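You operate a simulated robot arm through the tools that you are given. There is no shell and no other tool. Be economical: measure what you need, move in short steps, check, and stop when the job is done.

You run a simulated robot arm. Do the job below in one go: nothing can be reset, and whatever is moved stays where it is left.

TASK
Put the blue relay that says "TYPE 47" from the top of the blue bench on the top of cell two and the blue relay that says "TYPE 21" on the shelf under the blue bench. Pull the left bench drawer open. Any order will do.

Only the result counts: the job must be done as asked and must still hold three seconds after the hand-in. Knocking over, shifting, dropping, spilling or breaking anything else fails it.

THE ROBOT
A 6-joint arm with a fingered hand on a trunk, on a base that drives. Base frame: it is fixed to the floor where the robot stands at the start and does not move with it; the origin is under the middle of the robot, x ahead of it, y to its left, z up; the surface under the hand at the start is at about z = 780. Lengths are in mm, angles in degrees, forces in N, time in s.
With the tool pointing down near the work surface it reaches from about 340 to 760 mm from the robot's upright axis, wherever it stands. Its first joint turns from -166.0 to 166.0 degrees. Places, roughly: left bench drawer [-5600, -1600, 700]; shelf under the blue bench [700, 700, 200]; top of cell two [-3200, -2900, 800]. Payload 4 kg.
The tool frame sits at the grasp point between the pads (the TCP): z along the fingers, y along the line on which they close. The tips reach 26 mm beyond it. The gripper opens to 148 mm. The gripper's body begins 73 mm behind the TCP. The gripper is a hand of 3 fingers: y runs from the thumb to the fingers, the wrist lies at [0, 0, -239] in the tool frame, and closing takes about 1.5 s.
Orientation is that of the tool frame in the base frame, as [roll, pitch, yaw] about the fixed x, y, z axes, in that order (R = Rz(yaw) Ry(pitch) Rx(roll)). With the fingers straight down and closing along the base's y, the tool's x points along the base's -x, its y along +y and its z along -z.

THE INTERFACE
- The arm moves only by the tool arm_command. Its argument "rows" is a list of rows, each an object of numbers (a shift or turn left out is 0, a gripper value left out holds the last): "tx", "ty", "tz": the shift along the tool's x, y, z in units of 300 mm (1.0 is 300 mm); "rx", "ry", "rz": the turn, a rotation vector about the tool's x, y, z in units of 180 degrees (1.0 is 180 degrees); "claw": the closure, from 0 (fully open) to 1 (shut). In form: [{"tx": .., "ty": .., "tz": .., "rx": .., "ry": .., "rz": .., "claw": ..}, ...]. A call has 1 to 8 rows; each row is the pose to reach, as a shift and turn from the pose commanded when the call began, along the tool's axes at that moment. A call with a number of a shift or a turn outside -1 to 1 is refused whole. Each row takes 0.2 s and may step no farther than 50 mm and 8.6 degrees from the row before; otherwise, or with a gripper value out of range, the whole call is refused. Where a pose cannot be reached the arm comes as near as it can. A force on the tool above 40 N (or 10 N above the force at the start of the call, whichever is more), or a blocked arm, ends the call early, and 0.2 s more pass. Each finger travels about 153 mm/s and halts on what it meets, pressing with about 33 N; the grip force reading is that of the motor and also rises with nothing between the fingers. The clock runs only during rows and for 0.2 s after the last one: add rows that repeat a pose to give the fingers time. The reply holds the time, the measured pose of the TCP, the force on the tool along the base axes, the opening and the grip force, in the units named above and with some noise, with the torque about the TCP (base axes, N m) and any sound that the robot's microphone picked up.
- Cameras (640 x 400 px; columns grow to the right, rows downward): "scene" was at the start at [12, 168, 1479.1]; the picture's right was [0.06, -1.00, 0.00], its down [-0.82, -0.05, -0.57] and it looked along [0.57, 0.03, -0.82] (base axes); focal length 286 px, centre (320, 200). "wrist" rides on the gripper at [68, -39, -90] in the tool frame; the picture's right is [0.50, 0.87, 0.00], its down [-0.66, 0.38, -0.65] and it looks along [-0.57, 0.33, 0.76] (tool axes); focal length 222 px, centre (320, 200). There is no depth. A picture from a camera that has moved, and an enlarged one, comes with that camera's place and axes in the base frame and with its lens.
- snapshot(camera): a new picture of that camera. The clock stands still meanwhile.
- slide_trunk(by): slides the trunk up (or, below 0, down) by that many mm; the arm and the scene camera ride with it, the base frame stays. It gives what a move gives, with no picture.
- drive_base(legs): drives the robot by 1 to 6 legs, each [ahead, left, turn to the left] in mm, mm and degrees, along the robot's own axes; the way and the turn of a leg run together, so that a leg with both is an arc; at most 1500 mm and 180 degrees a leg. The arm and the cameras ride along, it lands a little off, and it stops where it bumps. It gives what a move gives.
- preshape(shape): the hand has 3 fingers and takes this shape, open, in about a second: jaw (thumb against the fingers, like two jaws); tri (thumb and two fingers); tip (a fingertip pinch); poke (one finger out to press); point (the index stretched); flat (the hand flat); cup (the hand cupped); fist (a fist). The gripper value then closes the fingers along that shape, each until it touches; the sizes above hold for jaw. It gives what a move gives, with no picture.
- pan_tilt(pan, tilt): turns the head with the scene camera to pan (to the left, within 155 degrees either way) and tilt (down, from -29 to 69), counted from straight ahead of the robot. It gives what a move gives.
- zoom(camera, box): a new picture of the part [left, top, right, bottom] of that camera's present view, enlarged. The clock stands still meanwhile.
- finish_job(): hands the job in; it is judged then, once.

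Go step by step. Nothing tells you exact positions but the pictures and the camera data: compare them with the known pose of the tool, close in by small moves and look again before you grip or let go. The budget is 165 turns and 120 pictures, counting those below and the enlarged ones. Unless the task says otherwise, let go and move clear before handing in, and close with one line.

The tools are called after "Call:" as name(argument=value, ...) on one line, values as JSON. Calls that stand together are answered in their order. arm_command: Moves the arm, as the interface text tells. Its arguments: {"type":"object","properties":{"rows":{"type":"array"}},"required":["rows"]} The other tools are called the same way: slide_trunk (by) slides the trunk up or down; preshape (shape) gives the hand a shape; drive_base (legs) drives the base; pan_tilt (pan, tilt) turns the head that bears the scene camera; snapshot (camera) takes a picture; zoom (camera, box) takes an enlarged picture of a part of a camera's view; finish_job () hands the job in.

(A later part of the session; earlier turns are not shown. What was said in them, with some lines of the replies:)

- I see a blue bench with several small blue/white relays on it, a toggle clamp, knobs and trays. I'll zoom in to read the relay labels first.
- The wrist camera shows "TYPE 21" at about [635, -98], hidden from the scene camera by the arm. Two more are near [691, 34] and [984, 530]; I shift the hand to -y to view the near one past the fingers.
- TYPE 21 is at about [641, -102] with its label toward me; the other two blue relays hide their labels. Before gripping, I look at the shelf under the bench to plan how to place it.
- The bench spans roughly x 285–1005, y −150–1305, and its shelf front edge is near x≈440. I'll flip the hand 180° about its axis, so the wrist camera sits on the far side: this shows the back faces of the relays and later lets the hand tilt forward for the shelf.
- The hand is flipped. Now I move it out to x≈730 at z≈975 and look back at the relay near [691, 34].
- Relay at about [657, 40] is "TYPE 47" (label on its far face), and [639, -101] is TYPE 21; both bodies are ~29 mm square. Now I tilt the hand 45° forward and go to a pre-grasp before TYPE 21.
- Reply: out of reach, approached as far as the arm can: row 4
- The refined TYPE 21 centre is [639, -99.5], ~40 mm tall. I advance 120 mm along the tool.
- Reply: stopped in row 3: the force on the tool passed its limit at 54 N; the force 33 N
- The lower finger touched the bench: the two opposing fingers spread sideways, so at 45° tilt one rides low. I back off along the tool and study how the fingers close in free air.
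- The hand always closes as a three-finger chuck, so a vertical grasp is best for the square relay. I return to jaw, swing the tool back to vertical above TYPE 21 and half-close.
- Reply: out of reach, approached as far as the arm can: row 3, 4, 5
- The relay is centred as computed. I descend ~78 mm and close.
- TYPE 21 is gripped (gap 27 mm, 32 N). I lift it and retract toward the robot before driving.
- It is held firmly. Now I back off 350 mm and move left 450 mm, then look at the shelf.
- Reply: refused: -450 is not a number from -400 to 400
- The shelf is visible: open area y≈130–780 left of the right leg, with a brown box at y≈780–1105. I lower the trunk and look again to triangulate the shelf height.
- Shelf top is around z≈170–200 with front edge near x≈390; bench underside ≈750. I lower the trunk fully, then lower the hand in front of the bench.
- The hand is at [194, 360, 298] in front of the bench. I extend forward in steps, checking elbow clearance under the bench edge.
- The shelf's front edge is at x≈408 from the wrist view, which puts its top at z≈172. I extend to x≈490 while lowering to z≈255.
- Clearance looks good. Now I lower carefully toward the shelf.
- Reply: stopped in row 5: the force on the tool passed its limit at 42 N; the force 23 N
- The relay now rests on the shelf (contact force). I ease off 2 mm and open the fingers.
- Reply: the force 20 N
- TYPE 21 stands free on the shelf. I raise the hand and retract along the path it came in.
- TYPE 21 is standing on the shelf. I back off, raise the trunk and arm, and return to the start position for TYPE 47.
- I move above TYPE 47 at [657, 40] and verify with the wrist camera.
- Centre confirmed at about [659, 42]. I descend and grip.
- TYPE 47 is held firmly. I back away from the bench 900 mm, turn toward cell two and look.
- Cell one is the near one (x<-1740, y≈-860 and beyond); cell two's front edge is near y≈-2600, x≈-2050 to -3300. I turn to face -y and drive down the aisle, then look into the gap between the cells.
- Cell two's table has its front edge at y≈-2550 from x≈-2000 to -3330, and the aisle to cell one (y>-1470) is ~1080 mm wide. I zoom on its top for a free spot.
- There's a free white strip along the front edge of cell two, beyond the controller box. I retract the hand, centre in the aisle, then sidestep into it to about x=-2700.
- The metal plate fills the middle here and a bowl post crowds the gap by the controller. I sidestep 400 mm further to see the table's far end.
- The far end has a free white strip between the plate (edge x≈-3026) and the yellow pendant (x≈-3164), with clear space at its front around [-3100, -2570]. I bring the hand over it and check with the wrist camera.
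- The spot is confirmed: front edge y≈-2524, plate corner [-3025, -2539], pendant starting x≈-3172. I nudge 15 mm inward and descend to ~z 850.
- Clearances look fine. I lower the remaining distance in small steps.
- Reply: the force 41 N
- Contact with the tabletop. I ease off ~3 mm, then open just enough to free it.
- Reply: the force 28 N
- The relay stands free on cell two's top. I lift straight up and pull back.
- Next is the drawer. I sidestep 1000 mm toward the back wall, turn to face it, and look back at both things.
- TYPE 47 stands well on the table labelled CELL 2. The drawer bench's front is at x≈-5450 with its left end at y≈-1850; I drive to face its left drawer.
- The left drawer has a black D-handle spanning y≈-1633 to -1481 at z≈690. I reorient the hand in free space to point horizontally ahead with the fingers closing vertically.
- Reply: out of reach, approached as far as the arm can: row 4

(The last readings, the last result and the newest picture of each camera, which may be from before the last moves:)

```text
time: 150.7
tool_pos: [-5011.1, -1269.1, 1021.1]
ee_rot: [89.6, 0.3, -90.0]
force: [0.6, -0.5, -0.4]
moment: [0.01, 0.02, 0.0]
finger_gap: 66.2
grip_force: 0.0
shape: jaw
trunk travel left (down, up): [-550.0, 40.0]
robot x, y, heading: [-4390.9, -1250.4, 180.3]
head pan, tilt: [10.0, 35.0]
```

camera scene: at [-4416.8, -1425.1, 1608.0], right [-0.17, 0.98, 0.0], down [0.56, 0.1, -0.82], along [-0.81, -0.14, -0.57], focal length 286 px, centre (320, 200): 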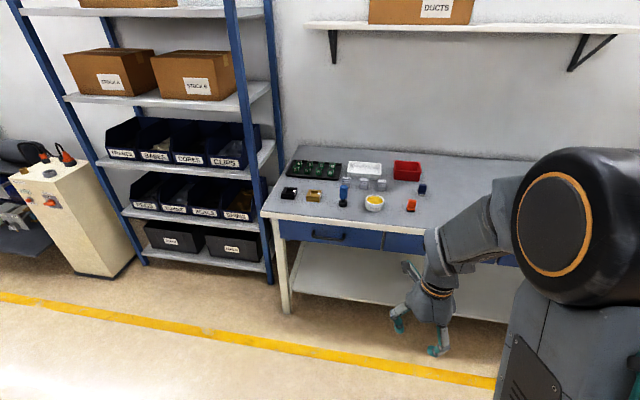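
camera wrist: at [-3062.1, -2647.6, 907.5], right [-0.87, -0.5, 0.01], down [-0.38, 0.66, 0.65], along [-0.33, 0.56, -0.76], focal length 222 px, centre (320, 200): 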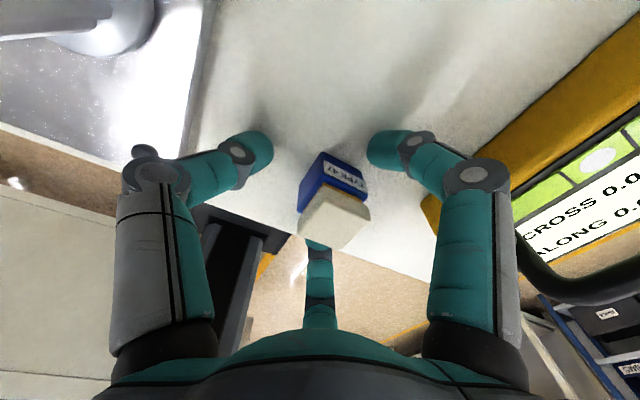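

Orientation is right: tool pointing to -x, y axis up. I drive to line up with the handle and lower the trunk to handle height.

Call:
drive_base(legs=[[0, 288, 0], [230, 0, 0]])

Call:
slide_trunk(by=-330)

Call:
snapshot(camera="wrist")

Call:
pan_tilt(pan=-10, tilt=35)

Call:
snapshot(camera="scene")

```text
time: 154.0
tool_pos: [-5240.5, -1556.7, 1020.3]
ee_rot: [89.7, 0.1, -89.9]
force: [0.9, -0.9, -0.4]
moment: [0.01, -0.01, 0.0]
finger_gap: 66.3
grip_force: 0.1
shape: jaw
trunk travel left (down, up): [-550.0, 40.0]
robot x, y, heading: [-4618.7, -1534.8, -180.0]
head pan, tilt: [10.0, 35.0]
```

```text
time: 157.2
tool_pos: [-5240.8, -1555.5, 690.0]
ee_rot: [89.7, 0.3, -89.9]
force: [0.4, 0.7, 0.5]
moment: [0.0, 0.01, 0.0]
finger_gap: 66.5
grip_force: 0.2
shape: jaw
trunk travel left (down, up): [-220.0, 370.0]
robot x, y, heading: [-4620.5, -1533.5, -179.7]
head pan, tilt: [10.0, 35.0]
```

```text
53 pictures are left
camera wrist: at [-5151.2, -1621.5, 651.8], right [0.01, -0.5, 0.86], down [0.66, 0.66, 0.38], along [-0.76, 0.56, 0.33], focal length 222 px, centre (320, 200)
```

wrist: 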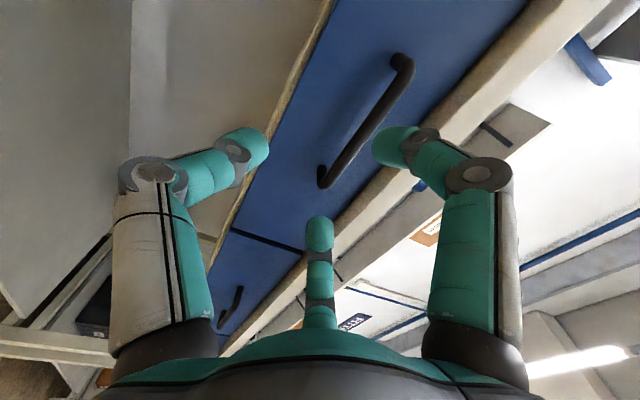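

```text
time: 158.1
tool_pos: [-5241.2, -1554.7, 691.6]
ee_rot: [89.7, 0.2, -89.9]
force: [0.2, 0.9, -0.2]
moment: [0.06, -0.01, 0.02]
finger_gap: 66.5
grip_force: 0.1
shape: jaw
trunk travel left (down, up): [-220.0, 370.0]
robot x, y, heading: [-4620.9, -1536.0, -179.8]
head pan, tilt: [-10.0, 35.0]
```

```text
52 pictures are left
camera scene: at [-4646.0, -1678.6, 1278.0], right [0.17, 0.99, 0.0], down [0.57, -0.1, -0.82], along [-0.81, 0.14, -0.57], focal length 286 px, centre (320, 200)
```

scene: 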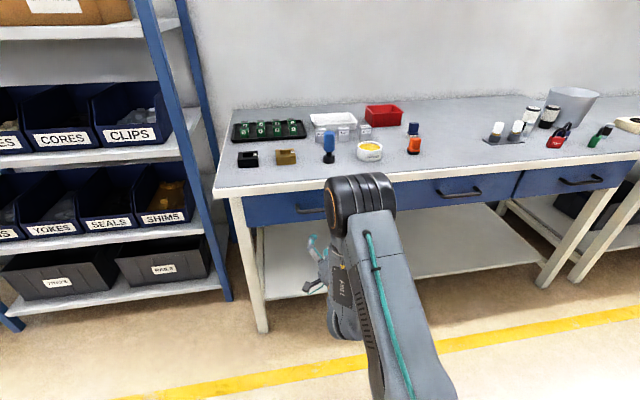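

Triangulating the handle from three views gives bar x≈-5375, z≈732, y centre ≈-1556, higher than first thought. I raise 40 mm, advance a little and look again.

Call:
arm_command(rows=[{"ty": 0.07}, {"ty": 0.135}, {"ty": 0.135, "tz": 0.1}])

Call:
snapshot(camera="wrist")

Call:
zoom(camera="scene", box=[230, 170, 390, 270])

```text
time: 158.9
tool_pos: [-5271.4, -1555.3, 731.1]
ee_rot: [89.6, 0.2, -89.9]
force: [0.4, 0.9, -0.7]
moment: [0.0, -0.01, 0.04]
finger_gap: 66.2
grip_force: 0.0
shape: jaw
trunk travel left (down, up): [-220.0, 370.0]
robot x, y, heading: [-4622.1, -1536.7, -180.0]
head pan, tilt: [-10.0, 35.0]
```

```text
51 pictures are left
camera wrist: at [-5181.9, -1621.0, 693.1], right [0.01, -0.5, 0.86], down [0.66, 0.66, 0.38], along [-0.76, 0.56, 0.33], focal length 222 px, centre (320, 200)
```

wrist: 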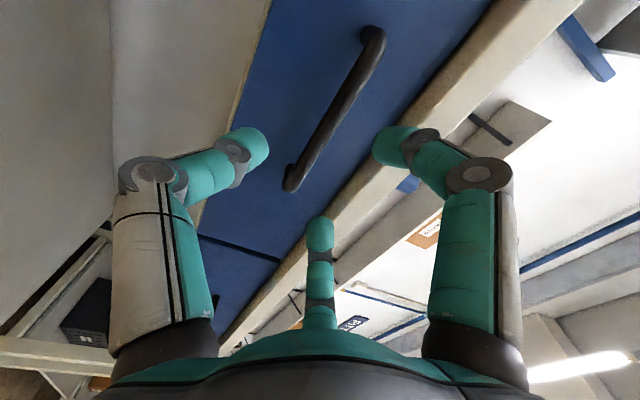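

```text
4.00 times, centred on (310, 220) of scene
camera zoom: at [-4645.8, -1678.6, 1278.0], right [0.17, 0.99, 0.0], down [0.56, -0.1, -0.82], along [-0.81, 0.14, -0.57], focal length 1142 px, centre (360, 120)
```

zoom: 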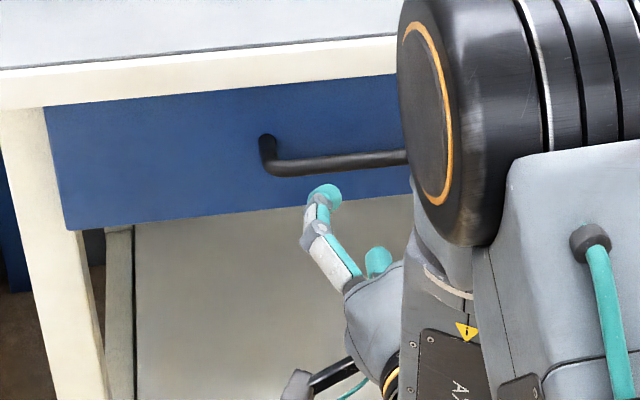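

Refined: bar at x≈-5368, z≈733, y from -1630 to -1487. I advance 87 mm so the bar lies between thumb and fingers.

Call:
arm_command(rows=[{"ty": 0.007, "tz": 0.1, "claw": 0.45}, {"ty": 0.007, "tz": 0.2, "claw": 0.45}, {"ty": 0.007, "tz": 0.29, "claw": 0.45}])

Call:
snapshot(camera="wrist")

Call:
zoom(camera="scene", box=[230, 170, 390, 270])

```text
time: 159.7
tool_pos: [-5358.9, -1555.1, 733.7]
ee_rot: [89.6, 0.2, -89.8]
force: [0.4, -0.5, 1.2]
moment: [-0.01, 0.01, 0.0]
finger_gap: 80.8
grip_force: 0.1
shape: jaw
trunk travel left (down, up): [-220.0, 370.0]
robot x, y, heading: [-4616.5, -1536.0, -179.8]
head pan, tilt: [-10.0, 35.0]
```

```text
49 pictures are left
camera wrist: at [-5269.0, -1620.7, 694.3], right [0.01, -0.5, 0.86], down [0.65, 0.66, 0.38], along [-0.76, 0.56, 0.33], focal length 222 px, centre (320, 200)
```

wrist: 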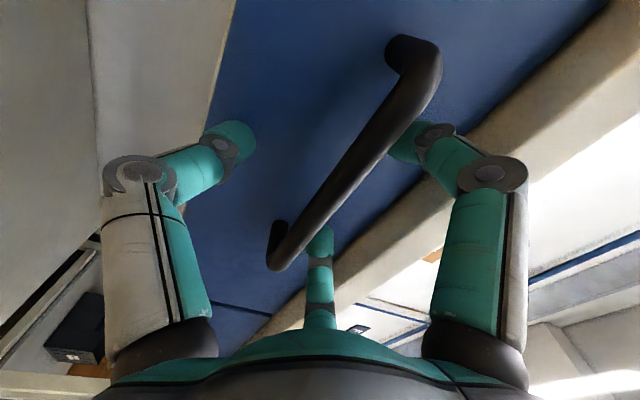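

```text
4.00 times, centred on (310, 220) of scene
camera zoom: at [-4645.8, -1678.6, 1278.0], right [0.17, 0.99, 0.0], down [0.56, -0.1, -0.82], along [-0.81, 0.14, -0.57], focal length 1142 px, centre (360, 120)
```

zoom: 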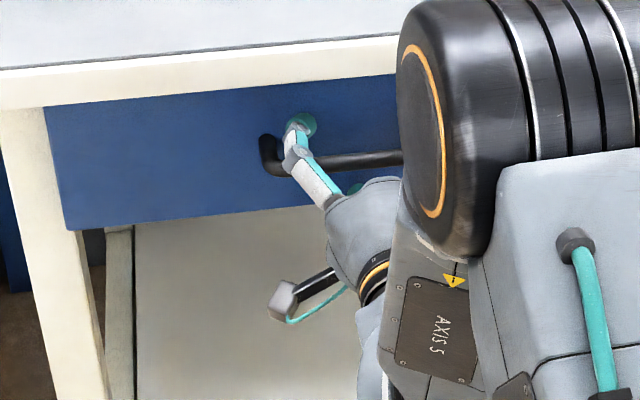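

The bar lies between thumb and upper fingers. I close on it.

Call:
arm_command(rows=[{"claw": 1}, {"claw": 1}, {"claw": 1}, {"claw": 1}, {"claw": 1}, {"claw": 1}, {"claw": 1}, {"claw": 1}])

Call:
snapshot(camera="wrist")

```text
time: 161.5
tool_pos: [-5358.1, -1554.6, 733.1]
ee_rot: [89.5, 0.2, -89.9]
force: [-1.7, -0.3, 1.2]
moment: [0.02, -0.05, -0.05]
finger_gap: 0.0
grip_force: 32.9
shape: jaw
trunk travel left (down, up): [-220.0, 370.0]
robot x, y, heading: [-4619.5, -1534.2, -179.9]
head pan, tilt: [-10.0, 35.0]
```

```text
47 pictures are left
camera wrist: at [-5268.7, -1620.7, 694.3], right [0.01, -0.5, 0.86], down [0.66, 0.66, 0.38], along [-0.76, 0.56, 0.33], focal length 222 px, centre (320, 200)
```

wrist: 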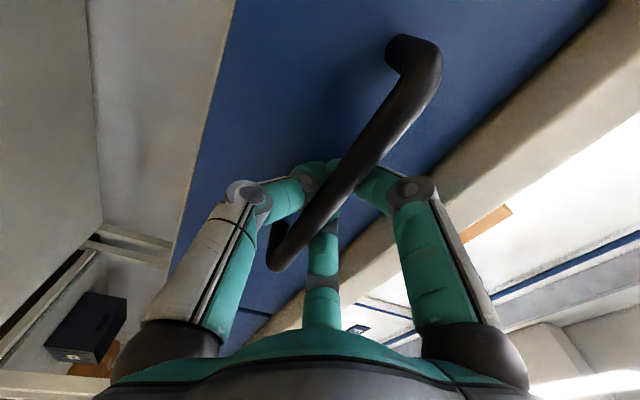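

The fingertips have met behind the bar, caging it. I pull back slowly.

Call:
arm_command(rows=[{"tz": -0.04}, {"tz": -0.08}, {"tz": -0.12}, {"tz": -0.17}, {"tz": -0.22}, {"tz": -0.27}])

Call:
snapshot(camera="wrist")

Call:
snapshot(camera="scene")

```text
time: 162.9
tool_pos: [-5275.8, -1554.9, 732.7]
ee_rot: [89.6, 0.1, -89.9]
force: [0.9, 0.9, 1.7]
moment: [0.01, 0.01, -0.01]
finger_gap: 0.0
grip_force: 33.3
shape: jaw
trunk travel left (down, up): [-220.0, 370.0]
robot x, y, heading: [-4620.8, -1530.6, -179.5]
head pan, tilt: [-10.0, 35.0]
```

```text
46 pictures are left
camera wrist: at [-5186.1, -1621.7, 694.3], right [0.01, -0.5, 0.86], down [0.66, 0.66, 0.38], along [-0.76, 0.56, 0.33], focal length 222 px, centre (320, 200)
```

wrist: 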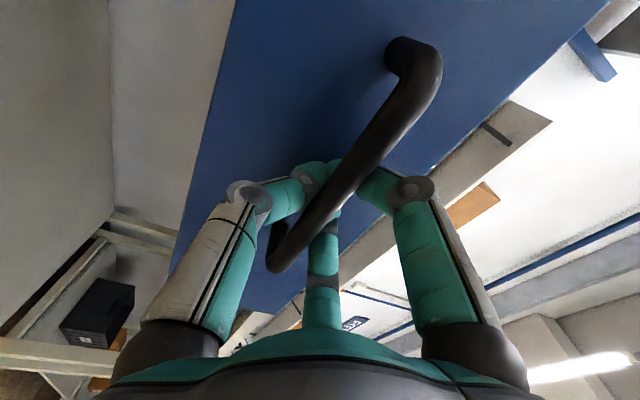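

```text
45 pictures are left
camera scene: at [-4645.9, -1678.5, 1278.0], right [0.17, 0.99, 0.0], down [0.57, -0.1, -0.82], along [-0.81, 0.14, -0.57], focal length 286 px, centre (320, 200)
```

scene: 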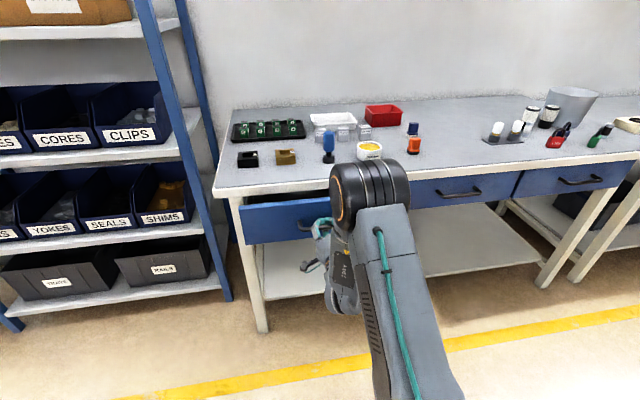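

The drawer follows smoothly (~80 mm open). I keep pulling.

Call:
arm_command(rows=[{"tz": -0.06}, {"tz": -0.12}, {"tz": -0.18}, {"tz": -0.24}, {"tz": -0.3}, {"tz": -0.36}])

Call:
drive_base(legs=[[-60, 0, 0]])

Call:
snapshot(camera="scene")

```text
time: 164.3
tool_pos: [-5196.2, -1554.7, 733.0]
ee_rot: [89.6, 0.2, -89.8]
force: [-0.6, 0.1, 5.8]
moment: [0.0, -0.02, 0.0]
finger_gap: 0.0
grip_force: 32.8
shape: jaw
out of reach, approached as far as the arm can: row 5, 6
trunk travel left (down, up): [-220.0, 370.0]
robot x, y, heading: [-4618.2, -1530.4, -179.8]
head pan, tilt: [-10.0, 35.0]
```

```text
time: 165.2
tool_pos: [-5135.2, -1555.5, 731.2]
ee_rot: [89.5, 0.1, -89.9]
force: [-0.9, -0.6, 5.3]
moment: [-0.01, -0.03, -0.01]
finger_gap: 0.1
grip_force: 33.3
shape: jaw
trunk travel left (down, up): [-220.0, 370.0]
robot x, y, heading: [-4558.8, -1534.5, -179.9]
head pan, tilt: [-10.0, 35.0]
```

```text
44 pictures are left
camera scene: at [-4584.7, -1678.4, 1278.0], right [0.17, 0.99, 0.0], down [0.56, -0.1, -0.82], along [-0.81, 0.14, -0.57], focal length 286 px, centre (320, 200)
```

scene: 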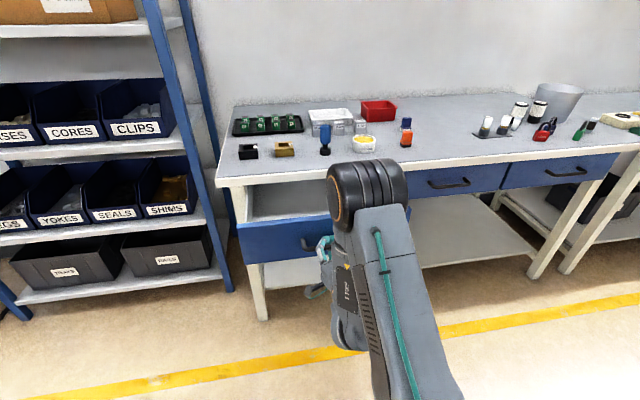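

About 222 mm open. I pull a further 50 mm, checking the force.

Call:
drive_base(legs=[[-50, 0, 0]])

Call:
snapshot(camera="wrist")

```text
time: 166.2
tool_pos: [-5084.3, -1554.5, 730.9]
ee_rot: [89.5, 0.3, -89.9]
force: [-0.2, 0.4, 2.1]
moment: [0.01, -0.09, -0.02]
finger_gap: 0.0
grip_force: 33.0
shape: jaw
trunk travel left (down, up): [-220.0, 370.0]
robot x, y, heading: [-4509.0, -1534.1, -179.7]
head pan, tilt: [-10.0, 35.0]
```

```text
43 pictures are left
camera wrist: at [-4995.1, -1621.5, 692.5], right [0.01, -0.5, 0.86], down [0.66, 0.66, 0.38], along [-0.76, 0.56, 0.33], focal length 222 px, centre (320, 200)
```

wrist: 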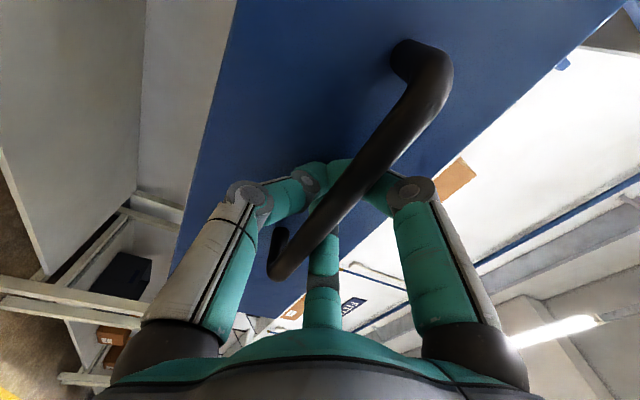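

The drawer is ~270 mm open. I open the fingers (thumb below, fingers above the bar) and check before backing off.

Call:
arm_command(rows=[{"claw": 0.8}, {"claw": 0.65}, {"claw": 0.5}, {"claw": 0.4}, {"claw": 0.35}, {"claw": 0.35}])

Call:
snapshot(camera="wrist")

```text
time: 167.6
tool_pos: [-5084.1, -1556.3, 732.7]
ee_rot: [89.6, 0.1, -90.0]
force: [-0.8, -0.3, 0.2]
moment: [0.04, 0.03, -0.01]
finger_gap: 95.8
grip_force: 0.0
shape: jaw
trunk travel left (down, up): [-220.0, 370.0]
robot x, y, heading: [-4505.2, -1531.6, -179.6]
head pan, tilt: [-10.0, 35.0]
```

```text
42 pictures are left
camera wrist: at [-4995.1, -1621.5, 692.4], right [0.01, -0.5, 0.86], down [0.66, 0.66, 0.38], along [-0.76, 0.56, 0.33], focal length 222 px, centre (320, 200)
```

wrist: 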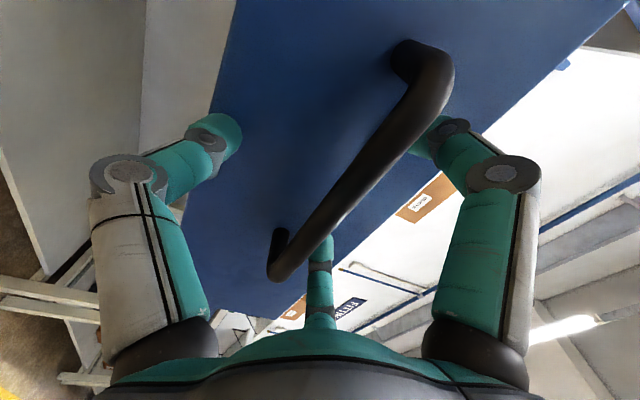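

Call:
drive_base(legs=[[-60, 0, 0]])

Call:
snapshot(camera="wrist")

```text
time: 168.6
tool_pos: [-5024.0, -1556.2, 731.1]
ee_rot: [89.6, 0.2, -89.8]
force: [-0.5, -0.3, 0.4]
moment: [0.03, -0.01, 0.02]
finger_gap: 95.6
grip_force: 0.1
shape: jaw
trunk travel left (down, up): [-220.0, 370.0]
robot x, y, heading: [-4447.1, -1535.0, -180.0]
head pan, tilt: [-10.0, 35.0]
```

```text
41 pictures are left
camera wrist: at [-4935.4, -1621.3, 692.4], right [0.01, -0.5, 0.86], down [0.66, 0.66, 0.38], along [-0.76, 0.56, 0.33], focal length 222 px, centre (320, 200)
```

wrist: 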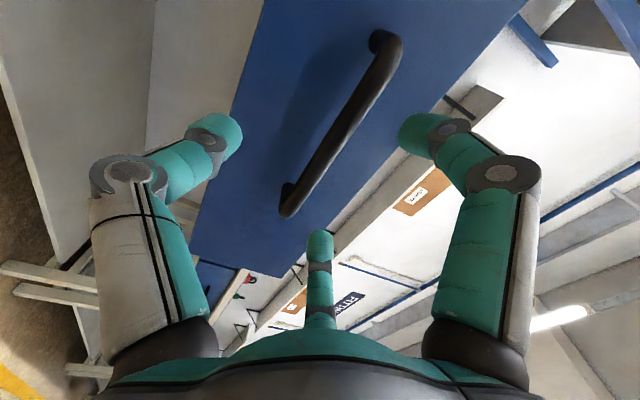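

The bar is free of the hand. I back well clear and take a final look.

Call:
drive_base(legs=[[-250, 0, 0]])

Call:
pan_tilt(pan=5, tilt=30)

Call:
snapshot(camera="scene")

```text
time: 170.4
tool_pos: [-4777.9, -1553.9, 732.5]
ee_rot: [89.6, 0.2, -89.8]
force: [-0.5, 0.1, 0.6]
moment: [0.0, -0.04, -0.02]
finger_gap: 95.7
grip_force: 0.1
shape: jaw
trunk travel left (down, up): [-220.0, 370.0]
robot x, y, heading: [-4200.6, -1535.3, -180.0]
head pan, tilt: [-10.0, 35.0]
```

```text
time: 171.1
tool_pos: [-4776.9, -1553.2, 731.8]
ee_rot: [89.6, 0.2, -89.9]
force: [0.3, -0.1, -0.5]
moment: [-0.01, -0.01, 0.01]
finger_gap: 95.9
grip_force: 0.2
shape: jaw
trunk travel left (down, up): [-220.0, 370.0]
robot x, y, heading: [-4198.8, -1536.2, -179.7]
head pan, tilt: [5.0, 30.0]
```

```text
40 pictures are left
camera scene: at [-4229.9, -1700.9, 1285.7], right [-0.09, 1.0, 0.0], down [0.5, 0.04, -0.87], along [-0.86, -0.08, -0.5], focal length 286 px, centre (320, 200)
```

scene: 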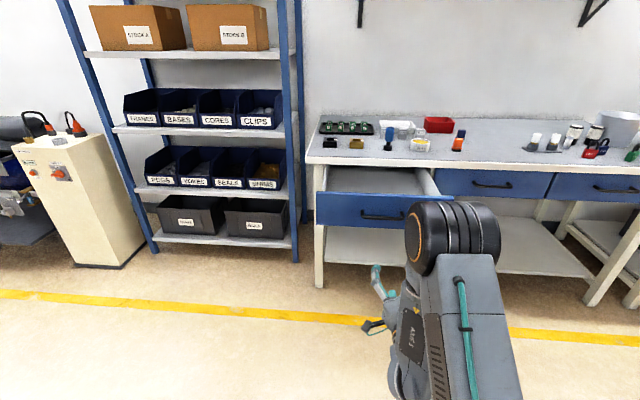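

The drawer stands open, the hand is clear, and both relays were seen standing where they belong. I'm handing in the job.

Call:
finish_job()

```text
The job is handed in.
```

The job is handed in: TYPE 47 is on the top of cell two, TYPE 21 is on the shelf under the blue bench, and the left bench drawer is open by about 270 mm.
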